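You operate a simulated robot arm through the tools that you are given. There is no shell and no other tool. Be economical: measure what you need, move in short steps, check, and stop when the job is done.

You are at the controls of a simulated robot arm. One attempt, no reset.

Task
Press the bush flush into the white wheel.
Fine: the wheel then goes in the wheel tray; leave the press slide out.

The check looks at the end state, three seconds after you hand in, the way a careful person would. Anything else that was tipped, shoved, dropped, spilled or broken makes it a failure.

Robot
A 7-joint arm with a two-finger parallel gripper, fixed in place. Base frame: the origin is at the foot of the arm, x ahead of it, y to its left, z up; the work surface is at about z = 0.78. Lengths are in m, angles in rad, forces in N, time in s.
With the tool pointing down near the work surface it reaches from about 0.22 to 0.68 m from the base axis. Its first joint turns from -1.152 to 1.152 rad. Payload 2.4 kg.
The TCP is the grasp point between the finger pads, 0.03 m short of the fingertips. In the tool frame z runs along the fingers and y along their closing line. Largest opening 0.094 m; finger width 0.028, thickness 0.01; the body of the gripper, 0.05 by 0.096 m, starts 0.055 m behind the TCP.
Orientation is that of the tool frame in the base frame, as a unit quaternion [w, x, y, z]. With the fingers straight down and closing along the base's y, the tool's x points along the base's -x, its y along +y and its z along -z.

Tools
- The arm moves only by the tool step_arm. Its argument "commands" is a list of rows, each an object of numbers (a shift or turn left out is 0, a gripper value left out holds the last): "claw": the finger opening in m, from 0 to 0.094; "x", "y", "z": the shift along the tool's x, y, z in m; "rx", "ry", "rz": the turn, a rotation vector about the tool's x, y, z in degrees. In form: [{"claw": .., "x": .., "y": .., "z": .., "rx": .., "ry": .., "rz": ..}, ...]. A call has 1 to 20 rows; each row is the pose to reach, as a shift and turn from the pose commanded when the call began, along the tool's axes at that moment. A row lasts 0.2 s, in which the tool goes at most 0.05 m and 0.15 rad; a call with a longer step from one row to the next is refused whole, and so is a gripper value outside its range. Where a pose cannot be reached the arm comes as near as it can. A force on the tool above 40 N (or 10 N above the force at the start of the call, whichever is more), or a blocked arm, ends the call early, and 0.2 s more pass. Each finger travels about 0.153 m/s and halts on what it meets, pressing with about 43 N; the grip force reading is that of the motor and also rises with nothing between the fingers. The clock runs only during rows and for 0.2 s after the last one: add rows that repeat a pose to give the fingers time. It gives the time, the measured TCP pose, the force on the tool (base axes), the opening and the grip force at its end, in the units of the frame above (readings bear some noise), with the torque about the TCP (base axes, N m) and any sound that the robot's microphone picked up.
- Cameras (640 x 400 px; columns grow to the right, rows downward): "scene" is fixed at [0.0344, 0.463, 1.4567]; the picture's right is [-0.81, -0.58, 0.00], its down [-0.28, 0.39, -0.88] and it looks along [0.51, -0.72, -0.48] (base axes); focal length 346 px, centre (320, 200). "wrist" rides on the gripper at [0.076, 0.014, -0.102] in the tool frame; the picture's right is [-0.18, 0.98, 0.00], its down [-0.75, -0.14, -0.64] and it looks along [-0.63, -0.12, 0.77] (tool axes); focal length 243 px, centre (320, 200). There is no depth. A picture from a camera that has moved, and an enlarged one, comes with that camera's place and axes in the base frame and with its lens.
- snapshot(camera): a new picture of that camera. No time passes.
- enlarge(camera, box): a new picture of the part [left, top, right, bottom] of that camera's present view, enlarged. No time passes.
- hand_in(): hands the job in; it is judged then, once.

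Go step by step. Nothing tells you positions but the pictures and the camera data: compare them with the known pose of the tool, close in by small moves and look again before you grip or let go. The budget is 120 turns and 84 pictures, counting those below and the enlarged ones. Unless the task says otherwise, let go and move clear before handing in, and close with one line.

The tools are called as a command line: name --argument value ..., lists and objects as JSON in quotes. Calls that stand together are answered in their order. step_arm: Moves the arm, as the interface text tells. Its arguments: {"type":"object","properties":{"commands":{"type":"array"}},"required":["commands"]} The other tools are called the same way: snapshot (camera) takes a picture; enlarge (camera, box) takes an enlarged picture of a part of a camera's view; hand_in () hands the job in.

At the start:

```text
t: 0.0
eef_pos: [0.3022, 0.1052, 1.2597]
tcp_rot: [0.0, -0.001, 1.0, 0.0]
ft_force: [-0.7, -1.0, -0.5]
ft_torque: [0.03, -0.04, -0.01]
opening: 0.094
finger_force: 0.1
```

scene: 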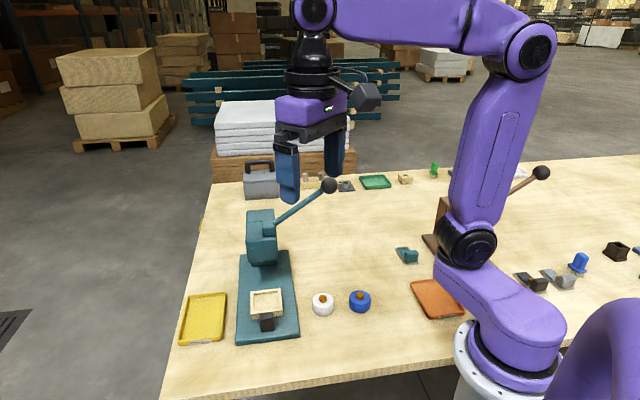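
wrist: 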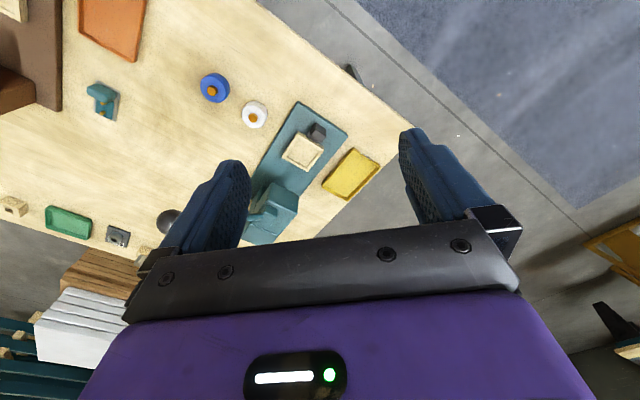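

I see a teal lever press with its slide (a cream nest with a dark handle), white and blue wheels each with an orange bush, and several trays. I'll look closer before moving.

enlarge --camera "scene" --box '[170, 170, 390, 350]'

enlarge --camera "scene" --box '[380, 150, 640, 330]'

enlarge --camera "wrist" --box '[180, 50, 400, 250]'

```text
2.22 times, centred on (280, 260) of scene
camera zoom: at [0.0344, 0.463, 1.4567], right [-0.81, -0.58, 0.0], down [-0.28, 0.39, -0.88], along [0.51, -0.72, -0.48], focal length 769 px, centre (409, 67)
```

zoom: 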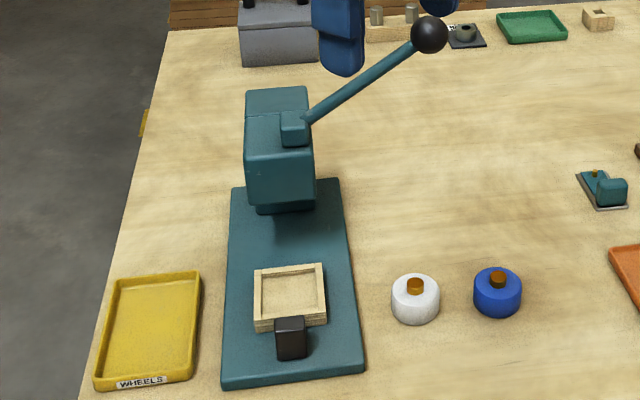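

```text
2.22 times, centred on (510, 240) of scene
camera zoom: at [0.0344, 0.463, 1.4567], right [-0.81, -0.58, 0.0], down [-0.28, 0.39, -0.88], along [0.51, -0.72, -0.48], focal length 769 px, centre (-102, 111)
```

zoom: 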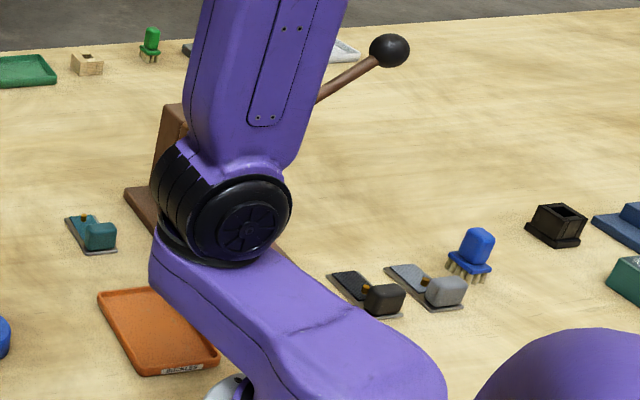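

```text
2.00 times, centred on (290, 150) of wrist
camera zoom: at [0.2261, 0.1189, 1.3626], right [0.18, 0.98, 0.0], down [0.75, -0.14, 0.64], along [0.63, -0.12, -0.77], focal length 485 px, centre (380, 300)
```

zoom: 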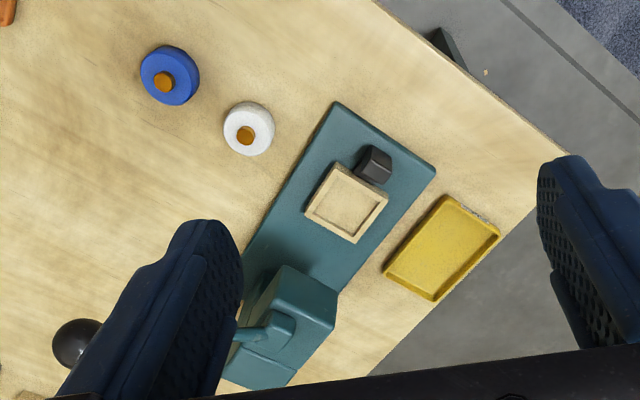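

The yellow tray is labelled WHEELS. I put the white wheel at about (0.405, -0.073), the nest at about (0.511, 0.019) with its slide axis at 45°, and the lever ball at about (0.477, -0.201, 1.06). I'll move above the white wheel with the tool turned 45°.

step_arm --commands '[{"x": -0.013, "y": -0.022, "z": 0.03, "rz": 5.6}, {"x": -0.026, "y": -0.044, "z": 0.06, "rz": 11.2}, {"x": -0.039, "y": -0.066, "z": 0.09, "rz": 16.9}, {"x": -0.052, "y": -0.089, "z": 0.12, "rz": 22.5}, {"x": -0.065, "y": -0.111, "z": 0.15, "rz": 28.1}, {"x": -0.078, "y": -0.133, "z": 0.18, "rz": 33.7}, {"x": -0.091, "y": -0.156, "z": 0.22, "rz": 39.4}, {"x": -0.103, "y": -0.178, "z": 0.26, "rz": 45}, {"x": -0.103, "y": -0.178, "z": 0.26, "rz": 45}]'

snapshot --camera "wrist"

snapshot --camera "scene"

```text
t: 2.0
eef_pos: [0.4034, -0.0733, 0.9977]
tcp_rot: [0.001, 0.384, 0.923, 0.0]
ft_force: [0.0, -0.3, -0.8]
ft_torque: [0.01, -0.04, 0.03]
opening: 0.0941
finger_force: 0.0
```

```text
78 pictures are left
camera wrist: at [0.3606, -0.01, 1.1023], right [0.83, 0.56, 0.0], down [0.43, -0.63, 0.64], along [0.36, -0.53, -0.77], focal length 243 px, centre (320, 200)
```

wrist: 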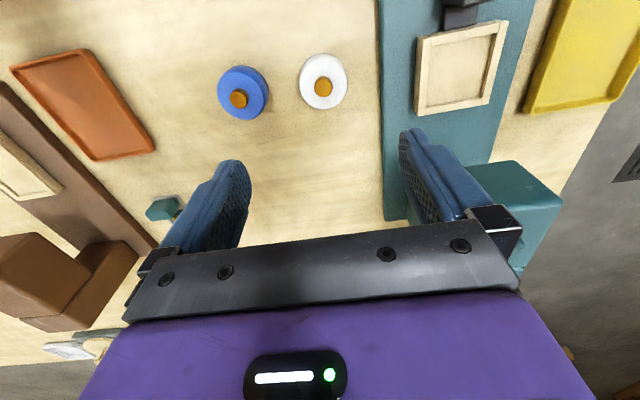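

```text
77 pictures are left
```

scene: 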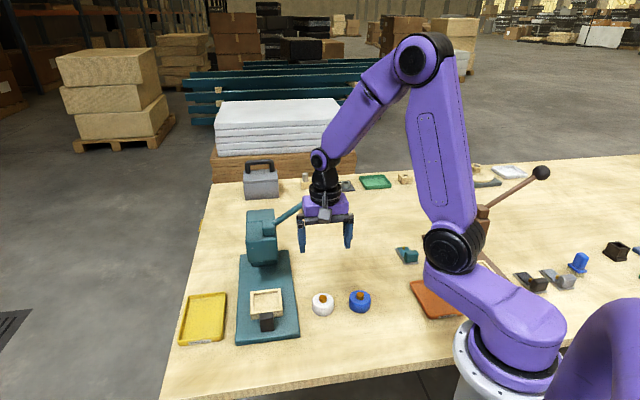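

The wheel estimate holds at about (0.405, -0.072). I'll enlarge both views to judge wheel height, bush and nest.

enlarge --camera "wrist" --box '[280, 20, 380, 120]'

enlarge --camera "wrist" --box '[380, 0, 560, 120]'

enlarge --camera "scene" --box '[230, 275, 340, 345]'

```text
4.00 times, centred on (330, 70) of wrist
camera zoom: at [0.3606, -0.01, 1.1023], right [0.83, 0.56, 0.0], down [0.43, -0.63, 0.64], along [0.36, -0.53, -0.77], focal length 970 px, centre (280, 720)
```

zoom: 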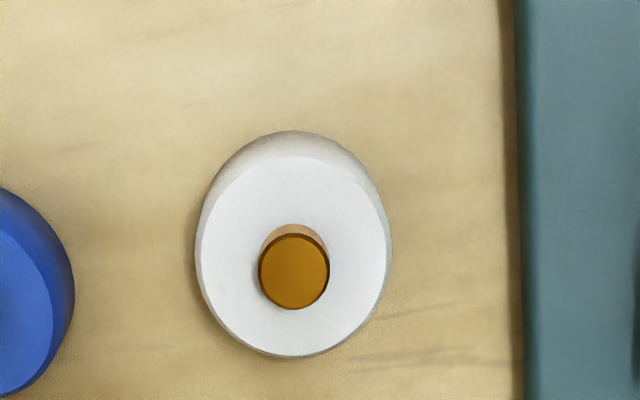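

```text
3.33 times, centred on (470, 60) of wrist
camera zoom: at [0.3606, -0.01, 1.1023], right [0.83, 0.56, 0.0], down [0.43, -0.63, 0.64], along [0.36, -0.53, -0.77], focal length 809 px, centre (-180, 667)
```

zoom: 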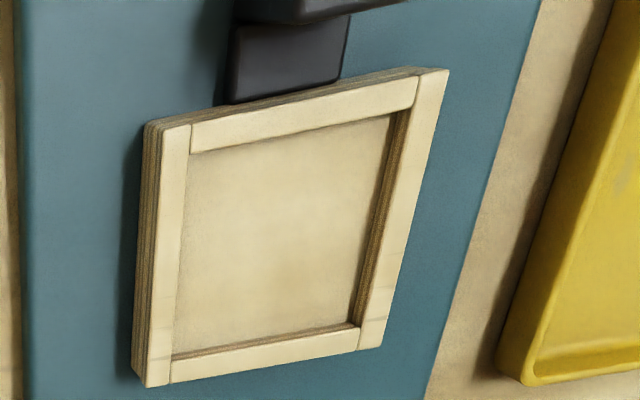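

```text
5.71 times, centred on (285, 310) of scene
camera zoom: at [0.0344, 0.463, 1.4567], right [-0.81, -0.58, 0.0], down [-0.28, 0.39, -0.88], along [0.51, -0.72, -0.48], focal length 1977 px, centre (520, -429)
```

zoom: 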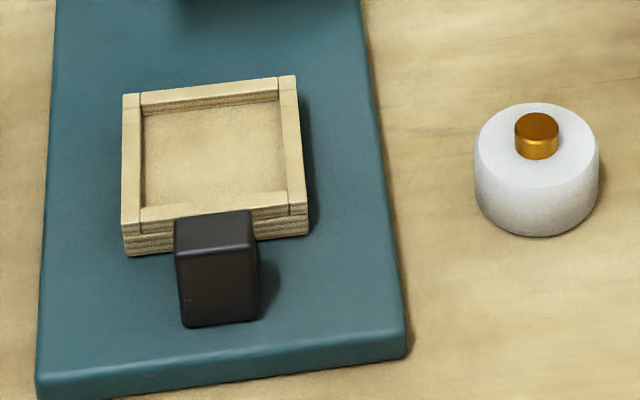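

The wheel is about 56 mm across and 30 mm tall, and the nest opening is about 62 mm with shallow walls. I'll grip high on the wheel, so I descend partway first and check.

step_arm --commands '[{"claw": 0.084, "y": 0.002, "z": 0.04}, {"y": 0.002, "z": 0.08}, {"y": 0.002, "z": 0.11}, {"y": 0.002, "z": 0.13}, {"y": 0.002, "z": 0.13}]'

snapshot --camera "wrist"

enlarge --camera "scene" --box '[270, 250, 390, 325]'

```text
t: 3.2
eef_pos: [0.4062, -0.0703, 0.8682]
tcp_rot: [0.0, 0.382, 0.924, 0.0]
ft_force: [0.8, -0.8, 0.0]
ft_torque: [0.01, 0.01, -0.02]
opening: 0.0841
finger_force: 0.0
```

```text
73 pictures are left
camera wrist: at [0.3626, -0.0077, 0.9725], right [0.83, 0.56, 0.0], down [0.43, -0.63, 0.64], along [0.36, -0.53, -0.77], focal length 243 px, centre (320, 200)
```

wrist: 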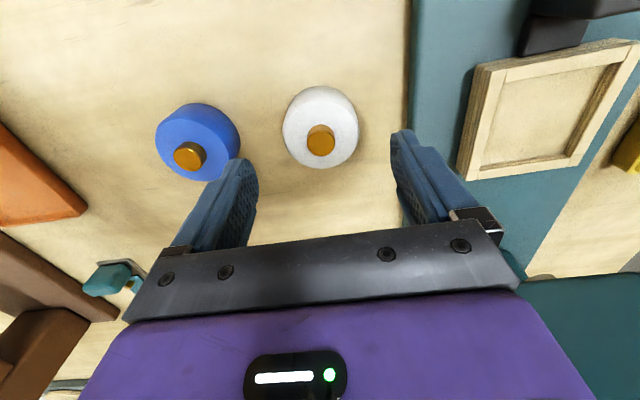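

```text
5.33 times, centred on (330, 288) of scene
camera zoom: at [0.0344, 0.463, 1.4567], right [-0.81, -0.58, 0.0], down [-0.28, 0.39, -0.88], along [0.51, -0.72, -0.48], focal length 1846 px, centre (267, -267)
```

zoom: 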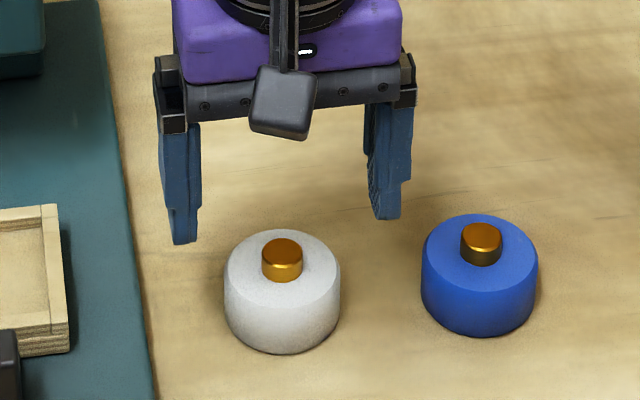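

I'll enlarge this view to pin down the wheel's centre and height.

enlarge --camera "wrist" --box '[270, 70, 370, 180]'

```text
3.64 times, centred on (320, 125) of wrist
camera zoom: at [0.3626, -0.0077, 0.9725], right [0.83, 0.56, 0.0], down [0.43, -0.63, 0.64], along [0.36, -0.53, -0.77], focal length 882 px, centre (320, 473)
```

zoom: 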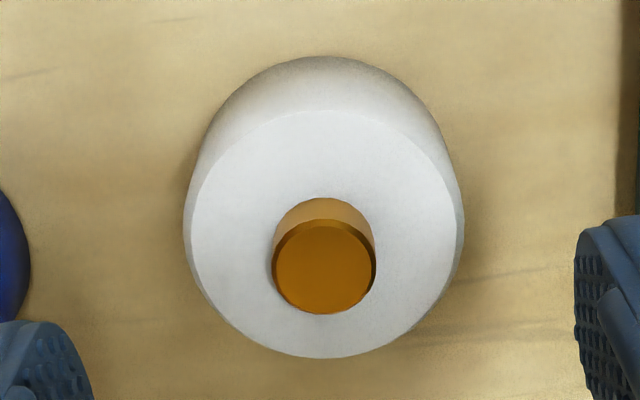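

The TCP is centred over the wheel to within a millimetre or two. I'll descend to TCP z≈0.822 and close on it.

step_arm --commands '[{"z": 0.025}, {"z": 0.046}, {"z": 0.046}, {"z": 0.046, "claw": 0.07}, {"z": 0.046, "claw": 0.06}, {"z": 0.046, "claw": 0.05}, {"z": 0.046, "claw": 0.045}, {"z": 0.046, "claw": 0.045}]'

enlarge --camera "scene" --box '[270, 250, 390, 325]'

```text
t: 5.0
eef_pos: [0.4051, -0.0708, 0.8228]
tcp_rot: [0.0, 0.383, 0.924, 0.0]
ft_force: [0.2, 0.2, 0.1]
ft_torque: [0.01, -0.01, -0.01]
opening: 0.0528
finger_force: 43.0
```

```text
5.33 times, centred on (330, 288) of scene
camera zoom: at [0.0344, 0.463, 1.4567], right [-0.81, -0.58, 0.0], down [-0.28, 0.39, -0.88], along [0.51, -0.72, -0.48], focal length 1846 px, centre (267, -267)
```

zoom: 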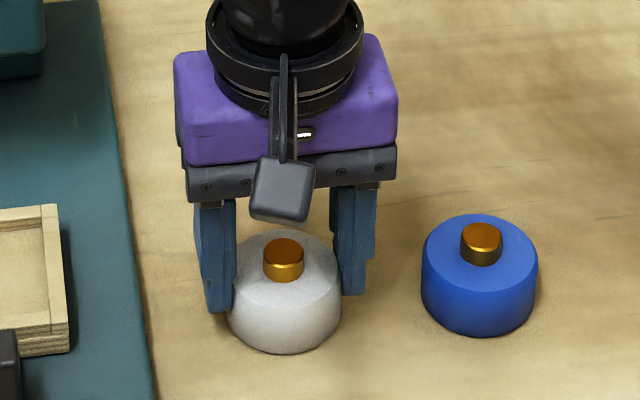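

Gripped at 0.053 m. I'll lift it and check how it sits in the fingers.

step_arm --commands '[{"z": -0.02}, {"z": -0.05}, {"z": -0.08}, {"z": -0.08}]'

snapshot --camera "wrist"

enlarge --camera "scene" --box '[240, 220, 390, 325]'

```text
t: 6.0
eef_pos: [0.4079, -0.071, 0.9021]
tcp_rot: [0.0, 0.383, 0.924, 0.0]
ft_force: [0.0, 0.5, 0.2]
ft_torque: [-0.03, 0.0, 0.01]
opening: 0.045
finger_force: 0.1
```

```text
69 pictures are left
camera wrist: at [0.3634, -0.008, 1.0057], right [0.83, 0.56, 0.0], down [0.43, -0.63, 0.64], along [0.36, -0.53, -0.77], focal length 243 px, centre (320, 200)
```

wrist: 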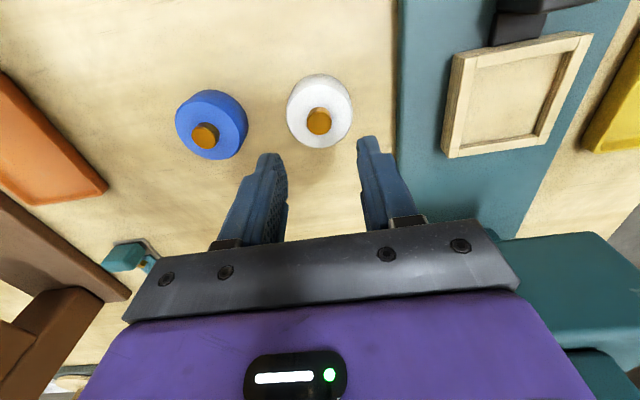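

```text
3.81 times, centred on (315, 272) of scene
camera zoom: at [0.0344, 0.463, 1.4567], right [-0.81, -0.58, 0.0], down [-0.28, 0.39, -0.88], along [0.51, -0.72, -0.48], focal length 1318 px, centre (339, -76)
```

zoom: 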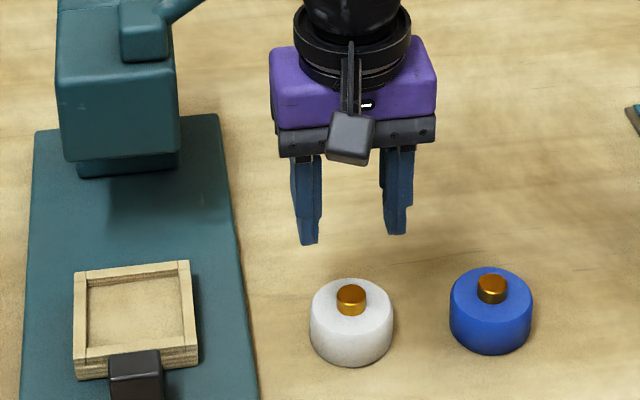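

The fingers slipped off: the wheel is still standing on the table unharmed. I'll look closely at its side profile.

enlarge --camera "scene" --box '[306, 286, 340, 320]'

enlarge --camera "wrist" --box '[275, 65, 365, 155]'

```text
11.76 times, centred on (323, 303) of scene
camera zoom: at [0.0344, 0.463, 1.4567], right [-0.81, -0.58, 0.0], down [-0.28, 0.39, -0.88], along [0.51, -0.72, -0.48], focal length 4071 px, centre (285, -1012)
```

zoom: 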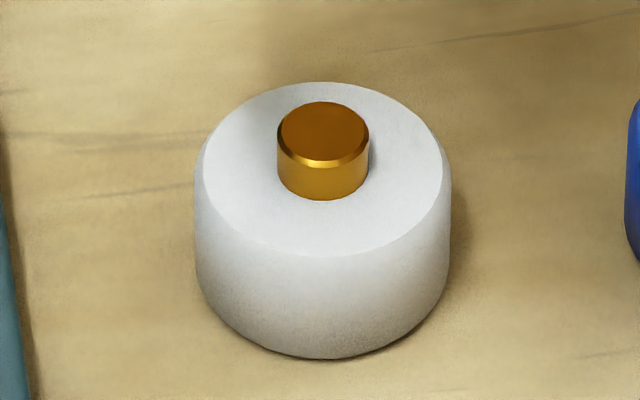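

```text
4.44 times, centred on (320, 110) of wrist
camera zoom: at [0.3634, -0.008, 1.0057], right [0.83, 0.56, 0.0], down [0.43, -0.63, 0.64], along [0.36, -0.53, -0.77], focal length 1078 px, centre (320, 600)
```

zoom: 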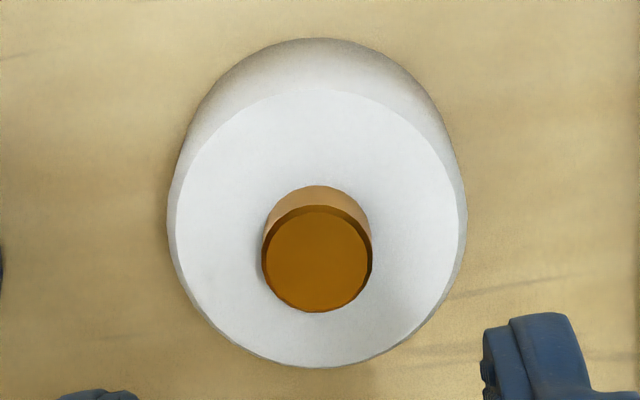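

The wheel is about 25 mm tall with a chamfered top edge, so my grip was shallow. I'll open and regrip about 10 mm deeper, then lift slowly.

step_arm --commands '[{"claw": 0.078}, {"claw": 0.078, "z": 0.02}, {"z": 0.05}, {"z": 0.075}, {"z": 0.0895}, {"z": 0.0895}, {"z": 0.0895, "claw": 0.065}, {"z": 0.0895, "claw": 0.055}, {"z": 0.0895, "claw": 0.045}, {"z": 0.0895, "claw": 0.03}, {"z": 0.0895, "claw": 0.03}]'

enlarge --camera "scene" --box '[270, 250, 390, 325]'

snapshot --camera "wrist"

```text
t: 8.4
eef_pos: [0.4064, -0.0708, 0.8132]
tcp_rot: [0.0, 0.382, 0.924, 0.0]
ft_force: [0.1, 0.5, 0.3]
ft_torque: [0.02, -0.03, -0.01]
opening: 0.054
finger_force: 42.6
```

```text
5.33 times, centred on (330, 288) of scene
camera zoom: at [0.0344, 0.463, 1.4567], right [-0.81, -0.58, 0.0], down [-0.28, 0.39, -0.88], along [0.51, -0.72, -0.48], focal length 1846 px, centre (267, -267)
```

zoom: 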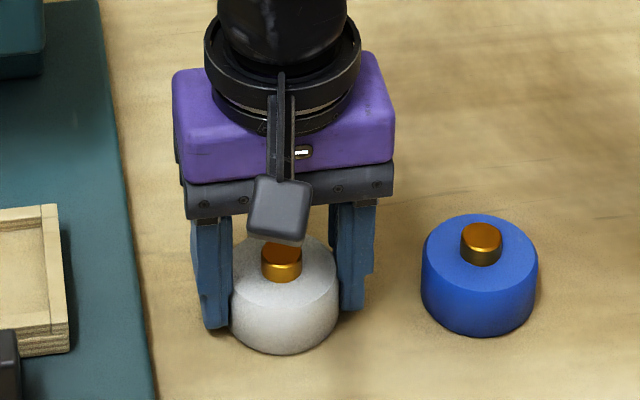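

```text
64 pictures are left
camera wrist: at [0.3635, -0.007, 0.9168], right [0.83, 0.56, 0.0], down [0.43, -0.63, 0.64], along [0.36, -0.53, -0.77], focal length 243 px, centre (320, 200)
```

wrist: 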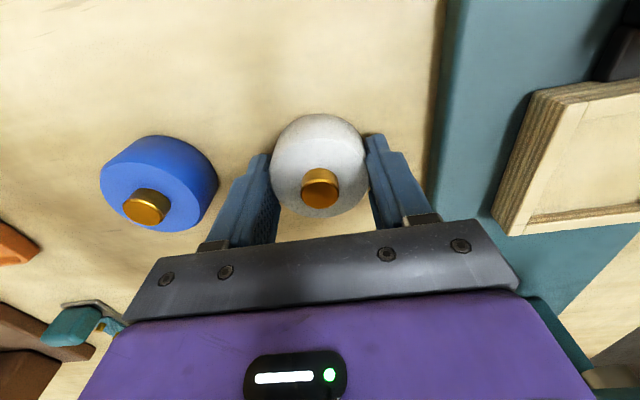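

The deeper grip reads 0.054 m. I'll lift slowly by 1 cm and check whether it holds.

step_arm --commands '[{"z": -0.002}, {"z": -0.005}, {"z": -0.008}, {"z": -0.012}]'

enlarge --camera "scene" --box '[270, 250, 390, 325]'

```text
t: 9.4
eef_pos: [0.4051, -0.0714, 0.8253]
tcp_rot: [0.0, 0.383, 0.924, -0.001]
ft_force: [0.4, 0.6, -1.2]
ft_torque: [0.04, 0.0, -0.01]
opening: 0.0542
finger_force: 42.9
```

```text
5.33 times, centred on (330, 288) of scene
camera zoom: at [0.0344, 0.463, 1.4567], right [-0.81, -0.58, 0.0], down [-0.28, 0.39, -0.88], along [0.51, -0.72, -0.48], focal length 1846 px, centre (267, -267)
```

zoom: 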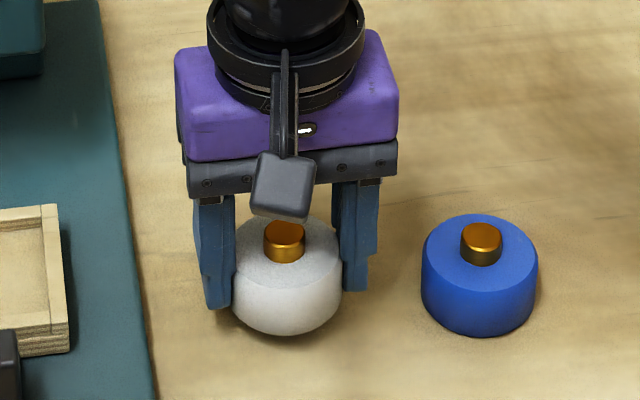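

It holds: the wheel is off the table. I'll lift higher and carry it to above the nest.

step_arm --commands '[{"z": -0.02}, {"z": -0.045}, {"z": -0.075}, {"z": -0.075, "x": -0.003, "y": 0.02}, {"z": -0.075, "x": -0.006, "y": 0.05}, {"z": -0.075, "x": -0.01, "y": 0.08}, {"z": -0.075, "x": -0.013, "y": 0.11}, {"z": -0.075, "x": -0.0167, "y": 0.135}, {"z": -0.075, "x": -0.0167, "y": 0.1425}, {"z": -0.075, "x": -0.0167, "y": 0.1425}]'

snapshot --camera "wrist"

enlarge --camera "scene" --box '[210, 220, 330, 345]'

```text
t: 11.6
eef_pos: [0.5194, 0.0176, 0.9008]
tcp_rot: [0.0, 0.383, 0.924, 0.0]
ft_force: [-0.1, 0.4, -0.3]
ft_torque: [0.02, -0.04, -0.03]
opening: 0.0539
finger_force: 42.8
```

```text
62 pictures are left
camera wrist: at [0.4752, 0.0808, 1.0042], right [0.83, 0.56, 0.0], down [0.43, -0.63, 0.64], along [0.36, -0.53, -0.77], focal length 243 px, centre (320, 200)
```

wrist: 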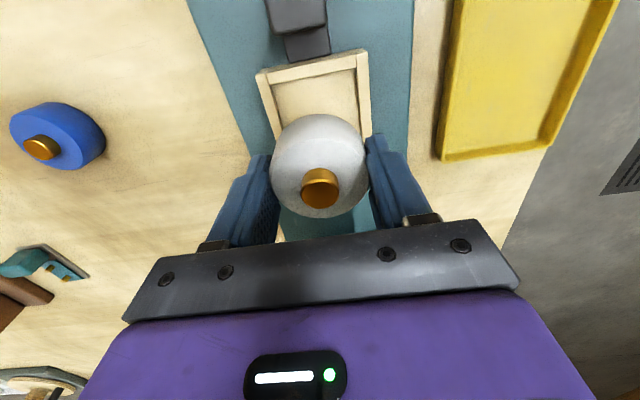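

```text
3.20 times, centred on (270, 282) of scene
camera zoom: at [0.0344, 0.463, 1.4567], right [-0.81, -0.58, 0.0], down [-0.28, 0.39, -0.88], along [0.51, -0.72, -0.48], focal length 1107 px, centre (480, -64)
```

zoom: 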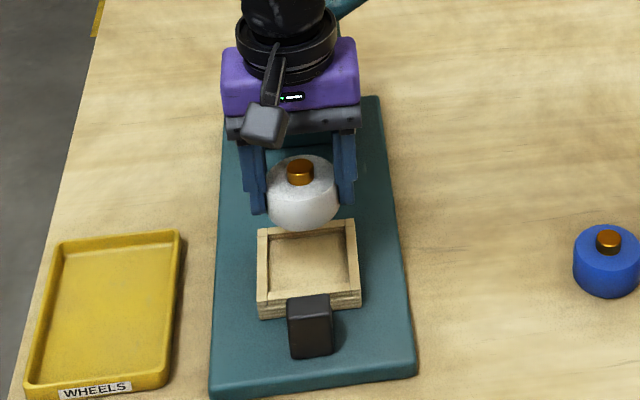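

The wheel hangs over the nest. I'll enlarge the wrist view to measure alignment.

enlarge --camera "wrist" --box '[230, 30, 410, 230]'

```text
2.00 times, centred on (320, 130) of wrist
camera zoom: at [0.4752, 0.0808, 1.0042], right [0.83, 0.56, 0.0], down [0.43, -0.63, 0.64], along [0.36, -0.53, -0.77], focal length 485 px, centre (320, 340)
```

zoom: 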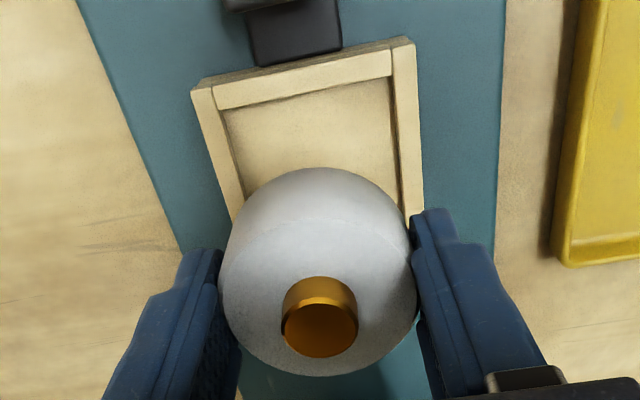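

The nest centre computes to about (0.516, 0.022) with its rim near z≈0.82, so I need +5 mm in tool x and +1.4 mm in tool y. I'll shift, lower partway, and check again.

step_arm --commands '[{"x": 0.005, "y": 0.0014}, {"x": 0.005, "y": 0.0014, "z": 0.015}, {"x": 0.005, "y": 0.0014, "z": 0.03}, {"x": 0.005, "y": 0.0014, "z": 0.038}, {"x": 0.005, "y": 0.0014, "z": 0.038}]'

enlarge --camera "wrist" --box '[230, 30, 410, 230]'

enlarge --camera "scene" --box '[230, 255, 310, 335]'

```text
t: 12.8
eef_pos: [0.5153, 0.0219, 0.8644]
tcp_rot: [0.0, 0.383, 0.924, 0.001]
ft_force: [0.2, 0.5, -0.9]
ft_torque: [-0.03, -0.03, -0.01]
opening: 0.0544
finger_force: 43.1
```

```text
2.00 times, centred on (320, 130) of wrist
camera zoom: at [0.4729, 0.0848, 0.9662], right [0.83, 0.56, 0.0], down [0.43, -0.63, 0.64], along [0.36, -0.53, -0.77], focal length 485 px, centre (320, 340)
```

zoom: 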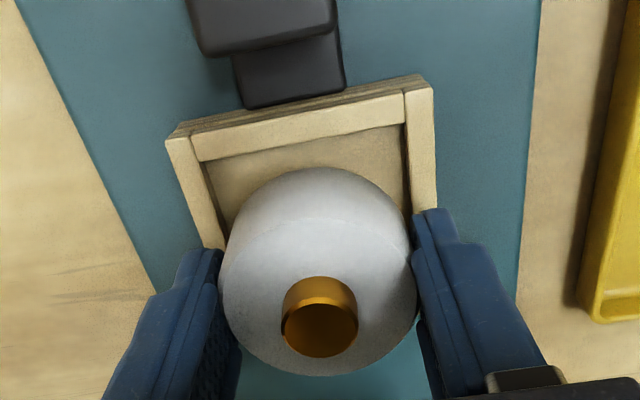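

```text
5.00 times, centred on (270, 295) of scene
camera zoom: at [0.0344, 0.463, 1.4567], right [-0.81, -0.58, 0.0], down [-0.28, 0.39, -0.88], along [0.51, -0.72, -0.48], focal length 1730 px, centre (570, -275)
```

zoom: 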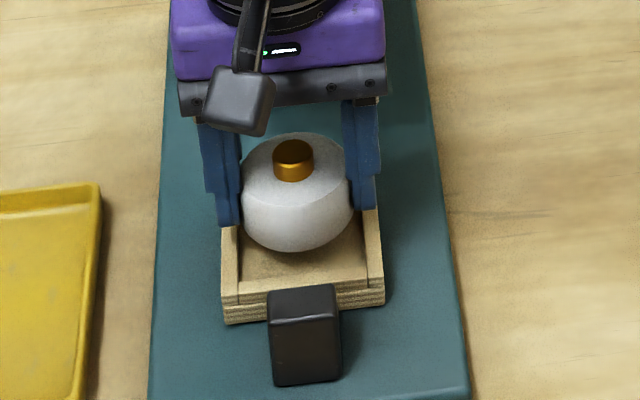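

Both views agree that alignment is within about 1.5 mm. I'll lower until the fingertips sit just above the rim, watching the force.

step_arm --commands '[{"x": 0.0012, "z": 0.004}, {"x": 0.0012, "z": 0.008}, {"x": 0.0012, "z": 0.011}, {"x": 0.0012, "z": 0.011}]'

enlarge --camera "scene" --box '[230, 255, 310, 335]'

```text
t: 13.8
eef_pos: [0.5158, 0.0237, 0.8519]
tcp_rot: [-0.001, 0.383, 0.924, 0.0]
ft_force: [0.4, -0.5, -1.6]
ft_torque: [0.01, 0.02, 0.01]
opening: 0.054
finger_force: 43.0
```

```text
5.00 times, centred on (270, 295) of scene
camera zoom: at [0.0344, 0.463, 1.4567], right [-0.81, -0.58, 0.0], down [-0.28, 0.39, -0.88], along [0.51, -0.72, -0.48], focal length 1730 px, centre (570, -275)
```

zoom: 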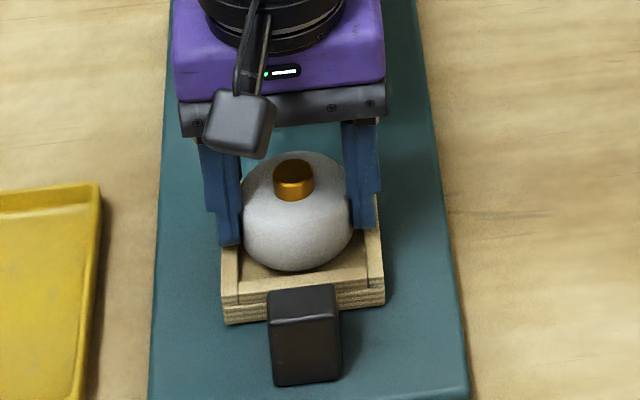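

Still no contact (about 1.5 N, the wheel's weight). I'll keep lowering in millimetre steps.

step_arm --commands '[{"z": 0.001}, {"z": 0.002}, {"z": 0.002}]'

step_arm --commands '[{"z": 0.001}, {"z": 0.0015}, {"z": 0.0015}]'

enlarge --camera "scene" --box '[240, 275, 300, 335]'

enlarge --camera "wrist" --box '[220, 30, 420, 230]'

```text
t: 14.6
eef_pos: [0.5151, 0.0234, 0.8511]
tcp_rot: [0.0, 0.383, 0.924, 0.0]
ft_force: [0.9, 0.4, 0.3]
ft_torque: [-0.01, -0.03, -0.03]
opening: 0.0543
finger_force: 43.3
```

```text
t: 15.4
eef_pos: [0.5165, 0.0223, 0.8505]
tcp_rot: [0.002, 0.382, 0.924, 0.0]
ft_force: [-7.5, -6.7, 37.4]
ft_torque: [-0.25, 0.51, 0.29]
opening: 0.0542
finger_force: 43.3
```

```text
6.67 times, centred on (270, 305) of scene
camera zoom: at [0.0335, 0.4628, 1.4568], right [-0.81, -0.58, 0.0], down [-0.28, 0.39, -0.88], along [0.51, -0.72, -0.48], focal length 2307 px, centre (653, -500)
```

zoom: 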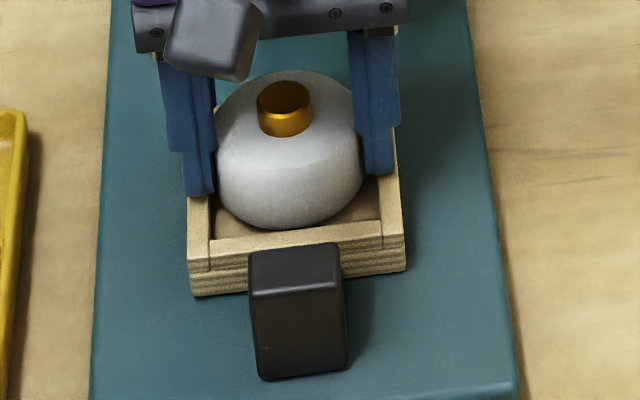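

```text
2.00 times, centred on (320, 130) of wrist
camera zoom: at [0.4727, 0.0854, 0.9532], right [0.83, 0.56, 0.0], down [0.43, -0.63, 0.64], along [0.36, -0.53, -0.77], focal length 485 px, centre (320, 340)
```

zoom: 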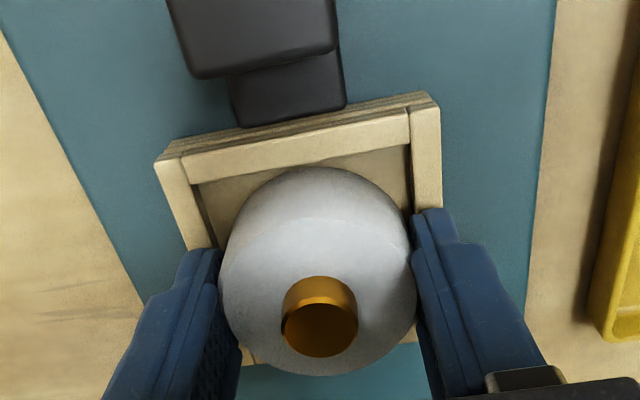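

The fingertips have touched the rim, with the wheel inside the nest walls. I'll back off 2 mm and open gently so the wheel settles the last few millimetres.

step_arm --commands '[{"z": -0.001}, {"z": -0.0025}, {"z": -0.0025}]'

step_arm --commands '[{"claw": 0.055}, {"claw": 0.057}, {"claw": 0.06}, {"claw": 0.064}, {"claw": 0.068}, {"claw": 0.072}, {"claw": 0.072}]'

enlarge --camera "scene" --box '[240, 275, 300, 335]'

enlarge --camera "wrist" --box '[220, 30, 420, 230]'

```text
t: 16.2
eef_pos: [0.5157, 0.023, 0.8495]
tcp_rot: [0.0, 0.383, 0.924, 0.0]
ft_force: [-0.4, -4.2, 9.9]
ft_torque: [-0.06, -0.12, -0.12]
opening: 0.0541
finger_force: 42.9
```

```text
t: 17.8
eef_pos: [0.5162, 0.0238, 0.8507]
tcp_rot: [0.0, 0.382, 0.924, 0.0]
ft_force: [0.2, 0.6, -0.2]
ft_torque: [0.01, -0.02, 0.01]
opening: 0.0716
finger_force: 0.2
```

```text
6.67 times, centred on (270, 305) of scene
camera zoom: at [0.0344, 0.463, 1.4567], right [-0.81, -0.58, 0.0], down [-0.28, 0.39, -0.88], along [0.51, -0.72, -0.48], focal length 2307 px, centre (653, -500)
```

zoom: 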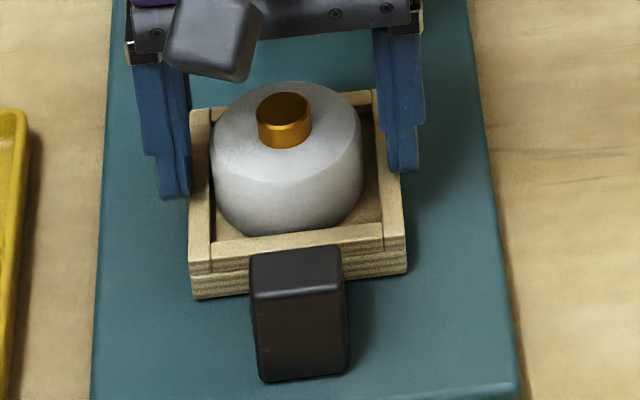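

```text
2.00 times, centred on (320, 130) of wrist
camera zoom: at [0.4724, 0.0864, 0.9539], right [0.83, 0.56, 0.0], down [0.43, -0.63, 0.64], along [0.36, -0.53, -0.77], focal length 485 px, centre (320, 340)
```

zoom: 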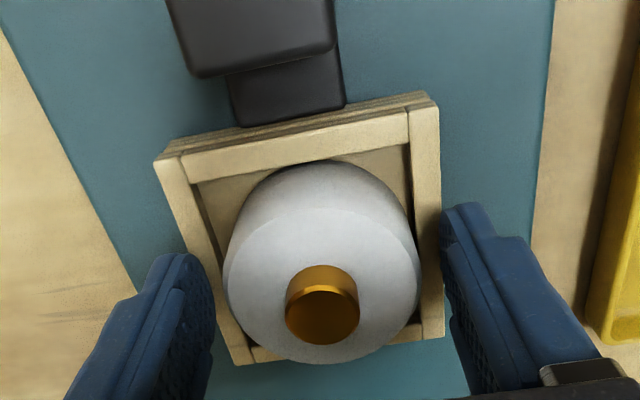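

The wheel dropped into the nest and looks level. I'll rise clear and check the seating.

step_arm --commands '[{"z": -0.02, "claw": 0.08}, {"z": -0.05}, {"z": -0.08}, {"z": -0.11}, {"z": -0.11}]'

enlarge --camera "wrist" --box '[220, 0, 470, 160]'

enlarge --camera "scene" --box '[230, 265, 310, 335]'

```text
t: 19.0
eef_pos: [0.5154, 0.0239, 0.9582]
tcp_rot: [0.0, 0.383, 0.924, 0.0]
ft_force: [-0.4, 0.1, 0.3]
ft_torque: [0.02, 0.02, 0.01]
opening: 0.0799
finger_force: 0.0
```

```text
2.50 times, centred on (345, 80) of wrist
camera zoom: at [0.4722, 0.0876, 1.0616], right [0.83, 0.56, 0.0], down [0.43, -0.63, 0.64], along [0.36, -0.53, -0.77], focal length 606 px, centre (258, 500)
```

zoom: 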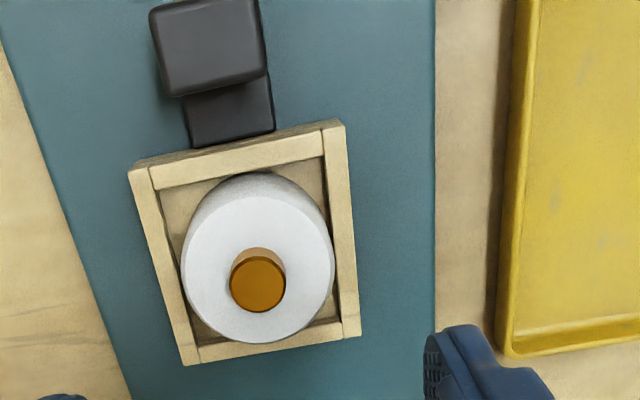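

```text
5.71 times, centred on (270, 300) of scene
camera zoom: at [0.0344, 0.463, 1.4567], right [-0.81, -0.58, 0.0], down [-0.28, 0.39, -0.88], along [0.51, -0.72, -0.48], focal length 1977 px, centre (606, -371)
```

zoom: 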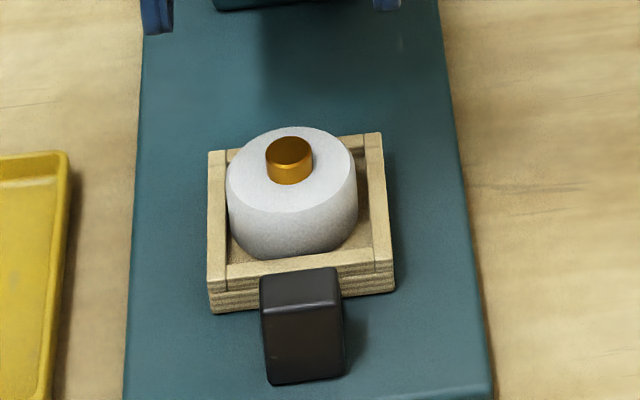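

The wheel is seated flat. Before pushing the slide in, I'll look at the press head and handle for clearances.

enlarge --camera "scene" --box '[220, 165, 350, 285]'

snapshot --camera "wrist"

```text
3.33 times, centred on (285, 225) of scene
camera zoom: at [0.0344, 0.463, 1.4567], right [-0.81, -0.58, 0.0], down [-0.28, 0.39, -0.88], along [0.51, -0.72, -0.48], focal length 1154 px, centre (437, 117)
```

zoom: 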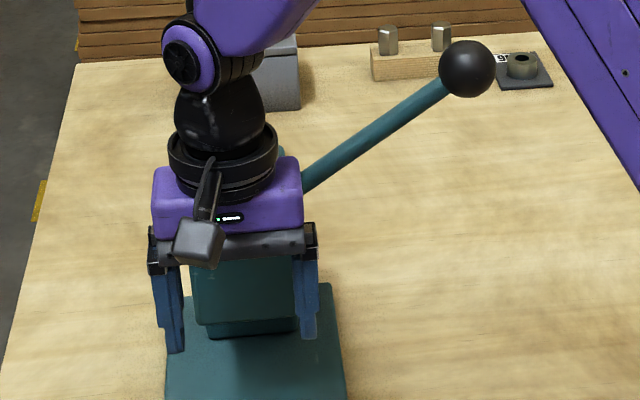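

```text
49 pictures are left
camera wrist: at [0.4722, 0.0876, 1.0616], right [0.83, 0.56, 0.0], down [0.43, -0.63, 0.64], along [0.36, -0.53, -0.77], focal length 243 px, centre (320, 200)
```

wrist: 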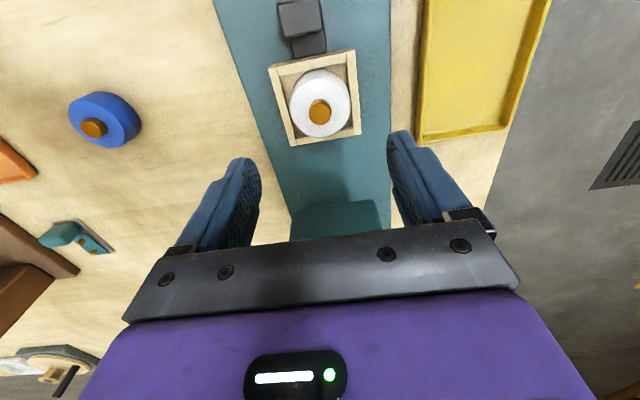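

The head's lower front edge is about 79 mm inward of the nest, at z≈0.885. I'll take the slide handle with the tool tilted 30° outward so the gripper body clears the head, starting by moving above the handle.

step_arm --commands '[{"x": 0.016, "y": -0.001, "ry": -6}, {"x": 0.032, "y": -0.001, "ry": -12}, {"x": 0.048, "y": -0.001, "ry": -18}, {"x": 0.064, "y": -0.001, "ry": -24}, {"x": 0.078, "y": -0.001, "z": 0.02, "ry": -30}, {"x": 0.078, "y": -0.001, "z": 0.04, "ry": -30}, {"x": 0.078, "y": -0.001, "z": 0.04, "ry": -30}]'

snapshot --camera "wrist"

enlarge --camera "scene" --box '[210, 220, 330, 345]'

```text
t: 20.6
eef_pos: [0.4595, 0.0779, 0.9213]
tcp_rot: [0.238, 0.37, 0.893, -0.099]
ft_force: [0.4, -0.5, -0.1]
ft_torque: [0.01, -0.03, 0.01]
opening: 0.08
finger_force: 0.1
```

```text
48 pictures are left
camera wrist: at [0.3871, 0.1698, 0.9731], right [0.81, 0.58, 0.09], down [0.13, -0.33, 0.93], along [0.57, -0.74, -0.35], focal length 243 px, centre (320, 200)
```

wrist: 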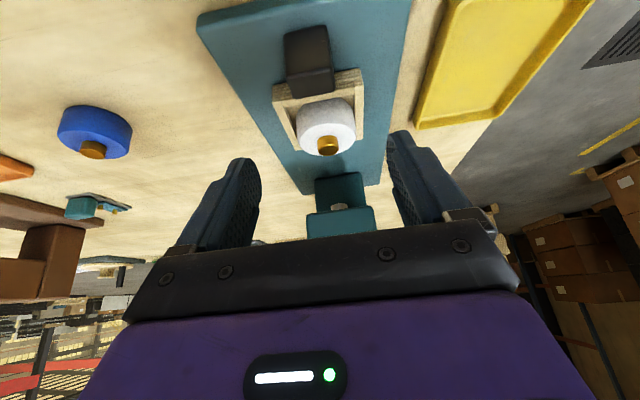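

```text
3.20 times, centred on (270, 282) of scene
camera zoom: at [0.0344, 0.463, 1.4567], right [-0.81, -0.58, 0.0], down [-0.28, 0.39, -0.88], along [0.51, -0.72, -0.48], focal length 1107 px, centre (480, -64)
```

zoom: 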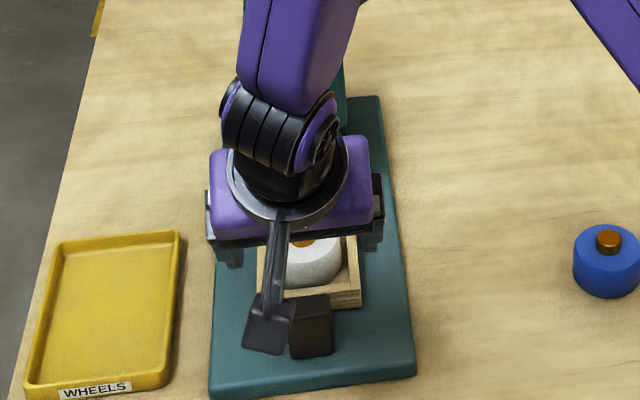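

Tilt is right and the handle is visible ahead. I'll enlarge to fix its position.

enlarge --camera "wrist" --box '[250, 0, 410, 110]'

enlarge --camera "wrist" --box '[280, 100, 400, 240]'

```text
3.64 times, centred on (330, 55) of wrist
camera zoom: at [0.3871, 0.1698, 0.9731], right [0.81, 0.58, 0.09], down [0.13, -0.33, 0.93], along [0.57, -0.74, -0.35], focal length 882 px, centre (284, 727)
```

zoom: 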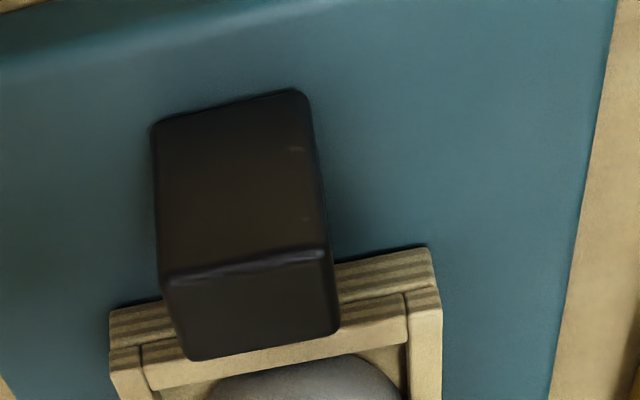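

```text
2.86 times, centred on (340, 170) of wrist
camera zoom: at [0.3871, 0.1698, 0.9731], right [0.81, 0.58, 0.09], down [0.13, -0.33, 0.93], along [0.57, -0.74, -0.35], focal length 693 px, centre (263, 286)
```

zoom: 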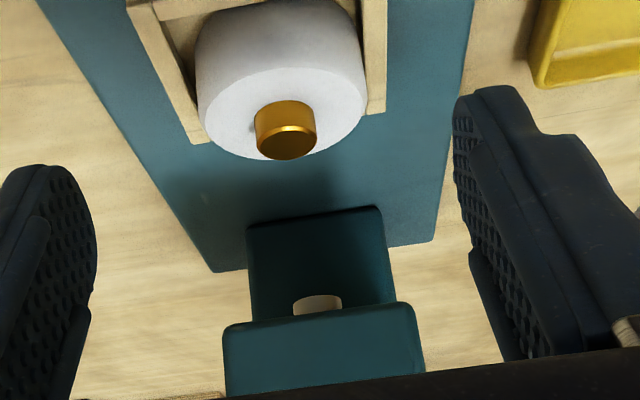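

Handle knob: u from -0.274 to -0.294 along the slide axis, top z≈0.838, about 31 mm wide. I'll descend around it and close.

step_arm --commands '[{"x": 0.012, "y": -0.001, "z": 0.0235}, {"x": 0.0235, "y": -0.001, "z": 0.0465}, {"x": 0.0352, "y": -0.001, "z": 0.0697}, {"x": 0.0352, "y": -0.001, "z": 0.0697}]'

snapshot --camera "wrist"

enlarge --camera "scene" --box '[210, 220, 330, 345]'

```text
t: 21.6
eef_pos: [0.463, 0.0746, 0.8424]
tcp_rot: [0.24, 0.37, 0.892, -0.099]
ft_force: [0.3, -0.8, 0.0]
ft_torque: [0.01, 0.0, 0.0]
opening: 0.08
finger_force: 0.0
```

```text
44 pictures are left
camera wrist: at [0.3903, 0.166, 0.8941], right [0.81, 0.58, 0.09], down [0.13, -0.33, 0.93], along [0.57, -0.74, -0.35], focal length 243 px, centre (320, 200)
```

wrist: 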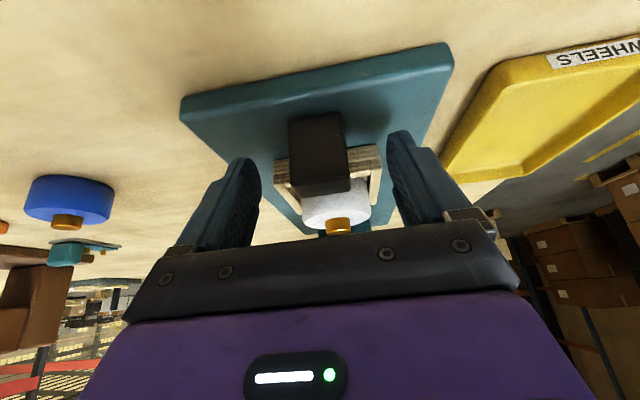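

```text
3.20 times, centred on (270, 282) of scene
camera zoom: at [0.0344, 0.463, 1.4567], right [-0.81, -0.58, 0.0], down [-0.28, 0.39, -0.88], along [0.51, -0.72, -0.48], focal length 1107 px, centre (480, -64)
```

zoom: 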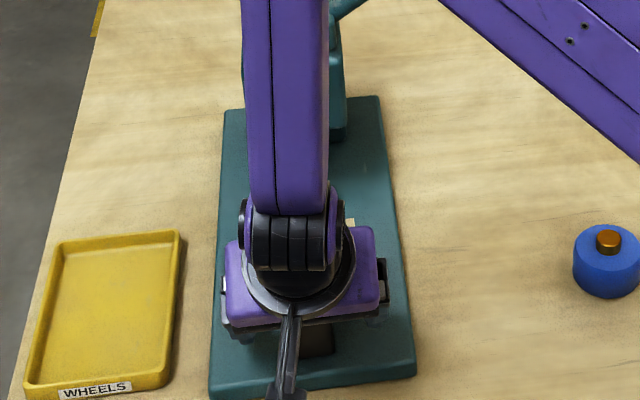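

I'll close gently on the handle, then view the whole scene to check the forearm's clearance from the press head.

step_arm --commands '[{"claw": 0.06}, {"claw": 0.045}, {"claw": 0.035}, {"claw": 0.025}, {"claw": 0.02}, {"claw": 0.02}]'

snapshot --camera "scene"

snapshot --camera "wrist"

```text
t: 23.0
eef_pos: [0.4627, 0.0747, 0.8433]
tcp_rot: [0.239, 0.369, 0.893, -0.098]
ft_force: [5.9, 5.9, -4.0]
ft_torque: [0.04, -0.12, -0.1]
opening: 0.032
finger_force: 44.6
```

```text
42 pictures are left
```

scene: 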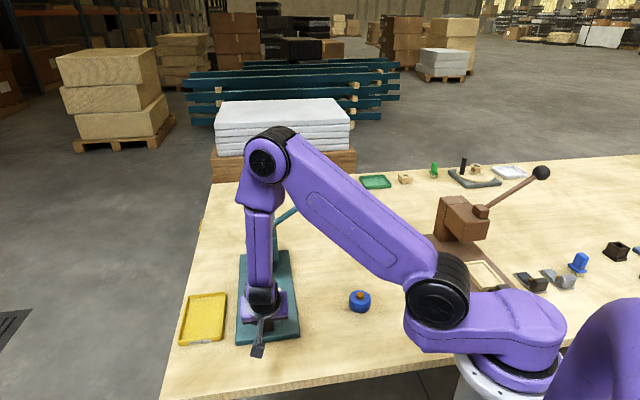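

```text
41 pictures are left
camera wrist: at [0.3905, 0.1665, 0.8944], right [0.81, 0.58, 0.09], down [0.13, -0.33, 0.93], along [0.58, -0.74, -0.35], focal length 243 px, centre (320, 200)
```

wrist: 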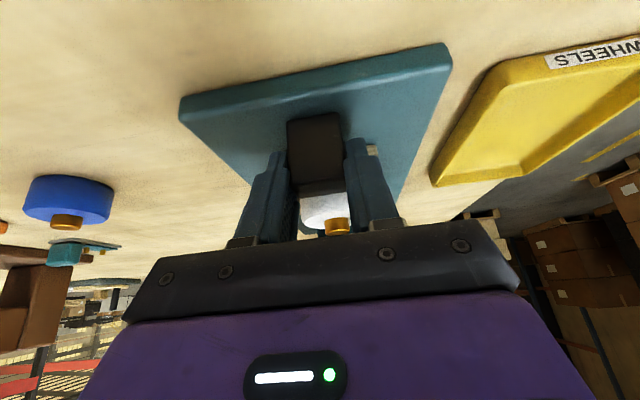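

The handle is held at 0.032 m, and the forearm is near vertical and clear of the head. I'll push the slide in 6 cm along its axis.

step_arm --commands '[{"x": -0.00866, "z": 0.005}, {"x": -0.01732, "z": 0.01}, {"x": -0.02598, "z": 0.015}, {"x": -0.03464, "z": 0.02}, {"x": -0.0433, "z": 0.025}, {"x": -0.05196, "z": 0.03}, {"x": -0.05196, "z": 0.03}]'

snapshot --camera "wrist"

snapshot --camera "scene"

```text
t: 24.6
eef_pos: [0.5045, 0.0316, 0.8432]
tcp_rot: [0.24, 0.37, 0.892, -0.099]
ft_force: [4.8, 5.1, 11.3]
ft_torque: [-0.72, -0.73, -0.19]
opening: 0.0318
finger_force: 45.3
```

```text
40 pictures are left
camera wrist: at [0.4332, 0.1241, 0.8941], right [0.81, 0.58, 0.09], down [0.13, -0.33, 0.93], along [0.57, -0.74, -0.35], focal length 243 px, centre (320, 200)
```

wrist: 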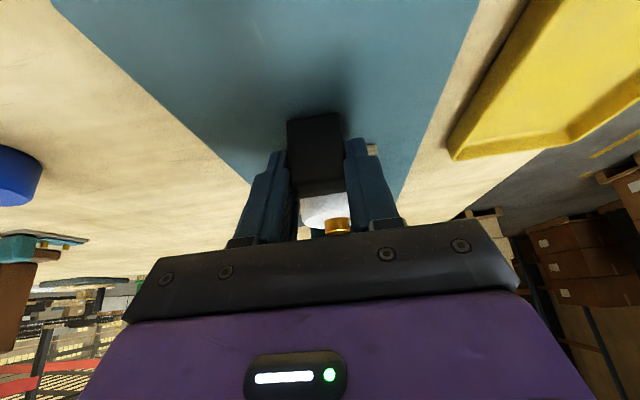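

```text
39 pictures are left
```

scene: 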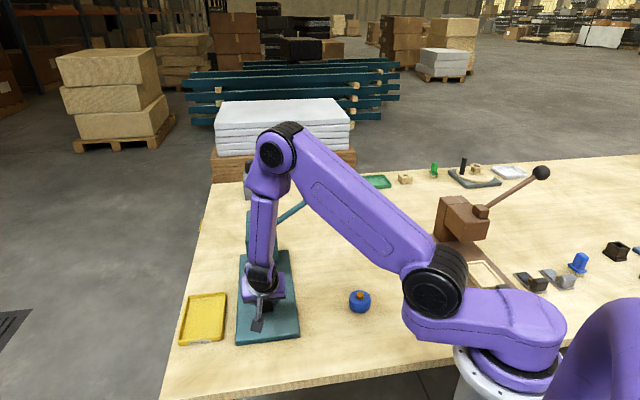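

The slide moves in with the handle. I'll continue inward in smaller increments until it meets its stop.

step_arm --commands '[{"x": -0.0052, "z": 0.003}, {"x": -0.0104, "z": 0.006}, {"x": -0.0156, "z": 0.009}, {"x": -0.0208, "z": 0.012}, {"x": -0.026, "z": 0.015}, {"x": -0.026, "z": 0.015}]'

step_arm --commands '[{"x": -0.0035, "z": 0.002}, {"x": -0.007, "z": 0.004}, {"x": -0.0104, "z": 0.006}, {"x": -0.0104, "z": 0.006}]'

enlarge --camera "wrist" --box '[220, 80, 420, 240]'

```text
t: 26.0
eef_pos: [0.5266, 0.0118, 0.8426]
tcp_rot: [0.24, 0.369, 0.893, -0.099]
ft_force: [11.1, 10.9, 16.5]
ft_torque: [-0.84, -0.81, -0.4]
opening: 0.0318
finger_force: 44.8
```

```text
t: 27.1
eef_pos: [0.5336, 0.0054, 0.8433]
tcp_rot: [0.239, 0.369, 0.893, -0.098]
ft_force: [-6.9, 3.1, 8.6]
ft_torque: [-0.58, -0.22, -0.22]
opening: 0.0317
finger_force: 45.0
stopped in row 4: the force on the tool passed its limit at 41 N (the readings are from after the stop); the commanded pose is now the measured one
```

```text
2.50 times, centred on (320, 160) of wrist
camera zoom: at [0.461, 0.0959, 0.8944], right [0.81, 0.58, 0.09], down [0.14, -0.34, 0.93], along [0.58, -0.74, -0.35], focal length 606 px, centre (320, 300)
```

zoom: 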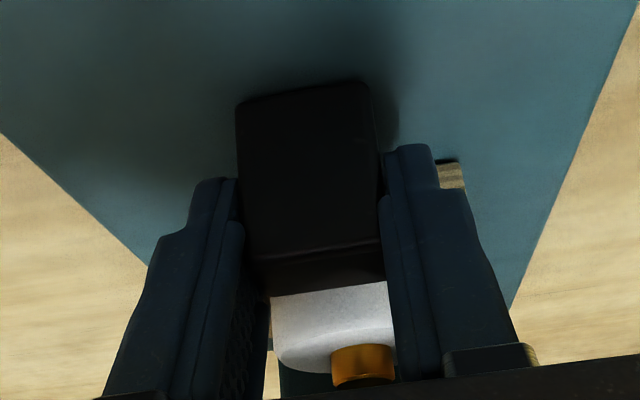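

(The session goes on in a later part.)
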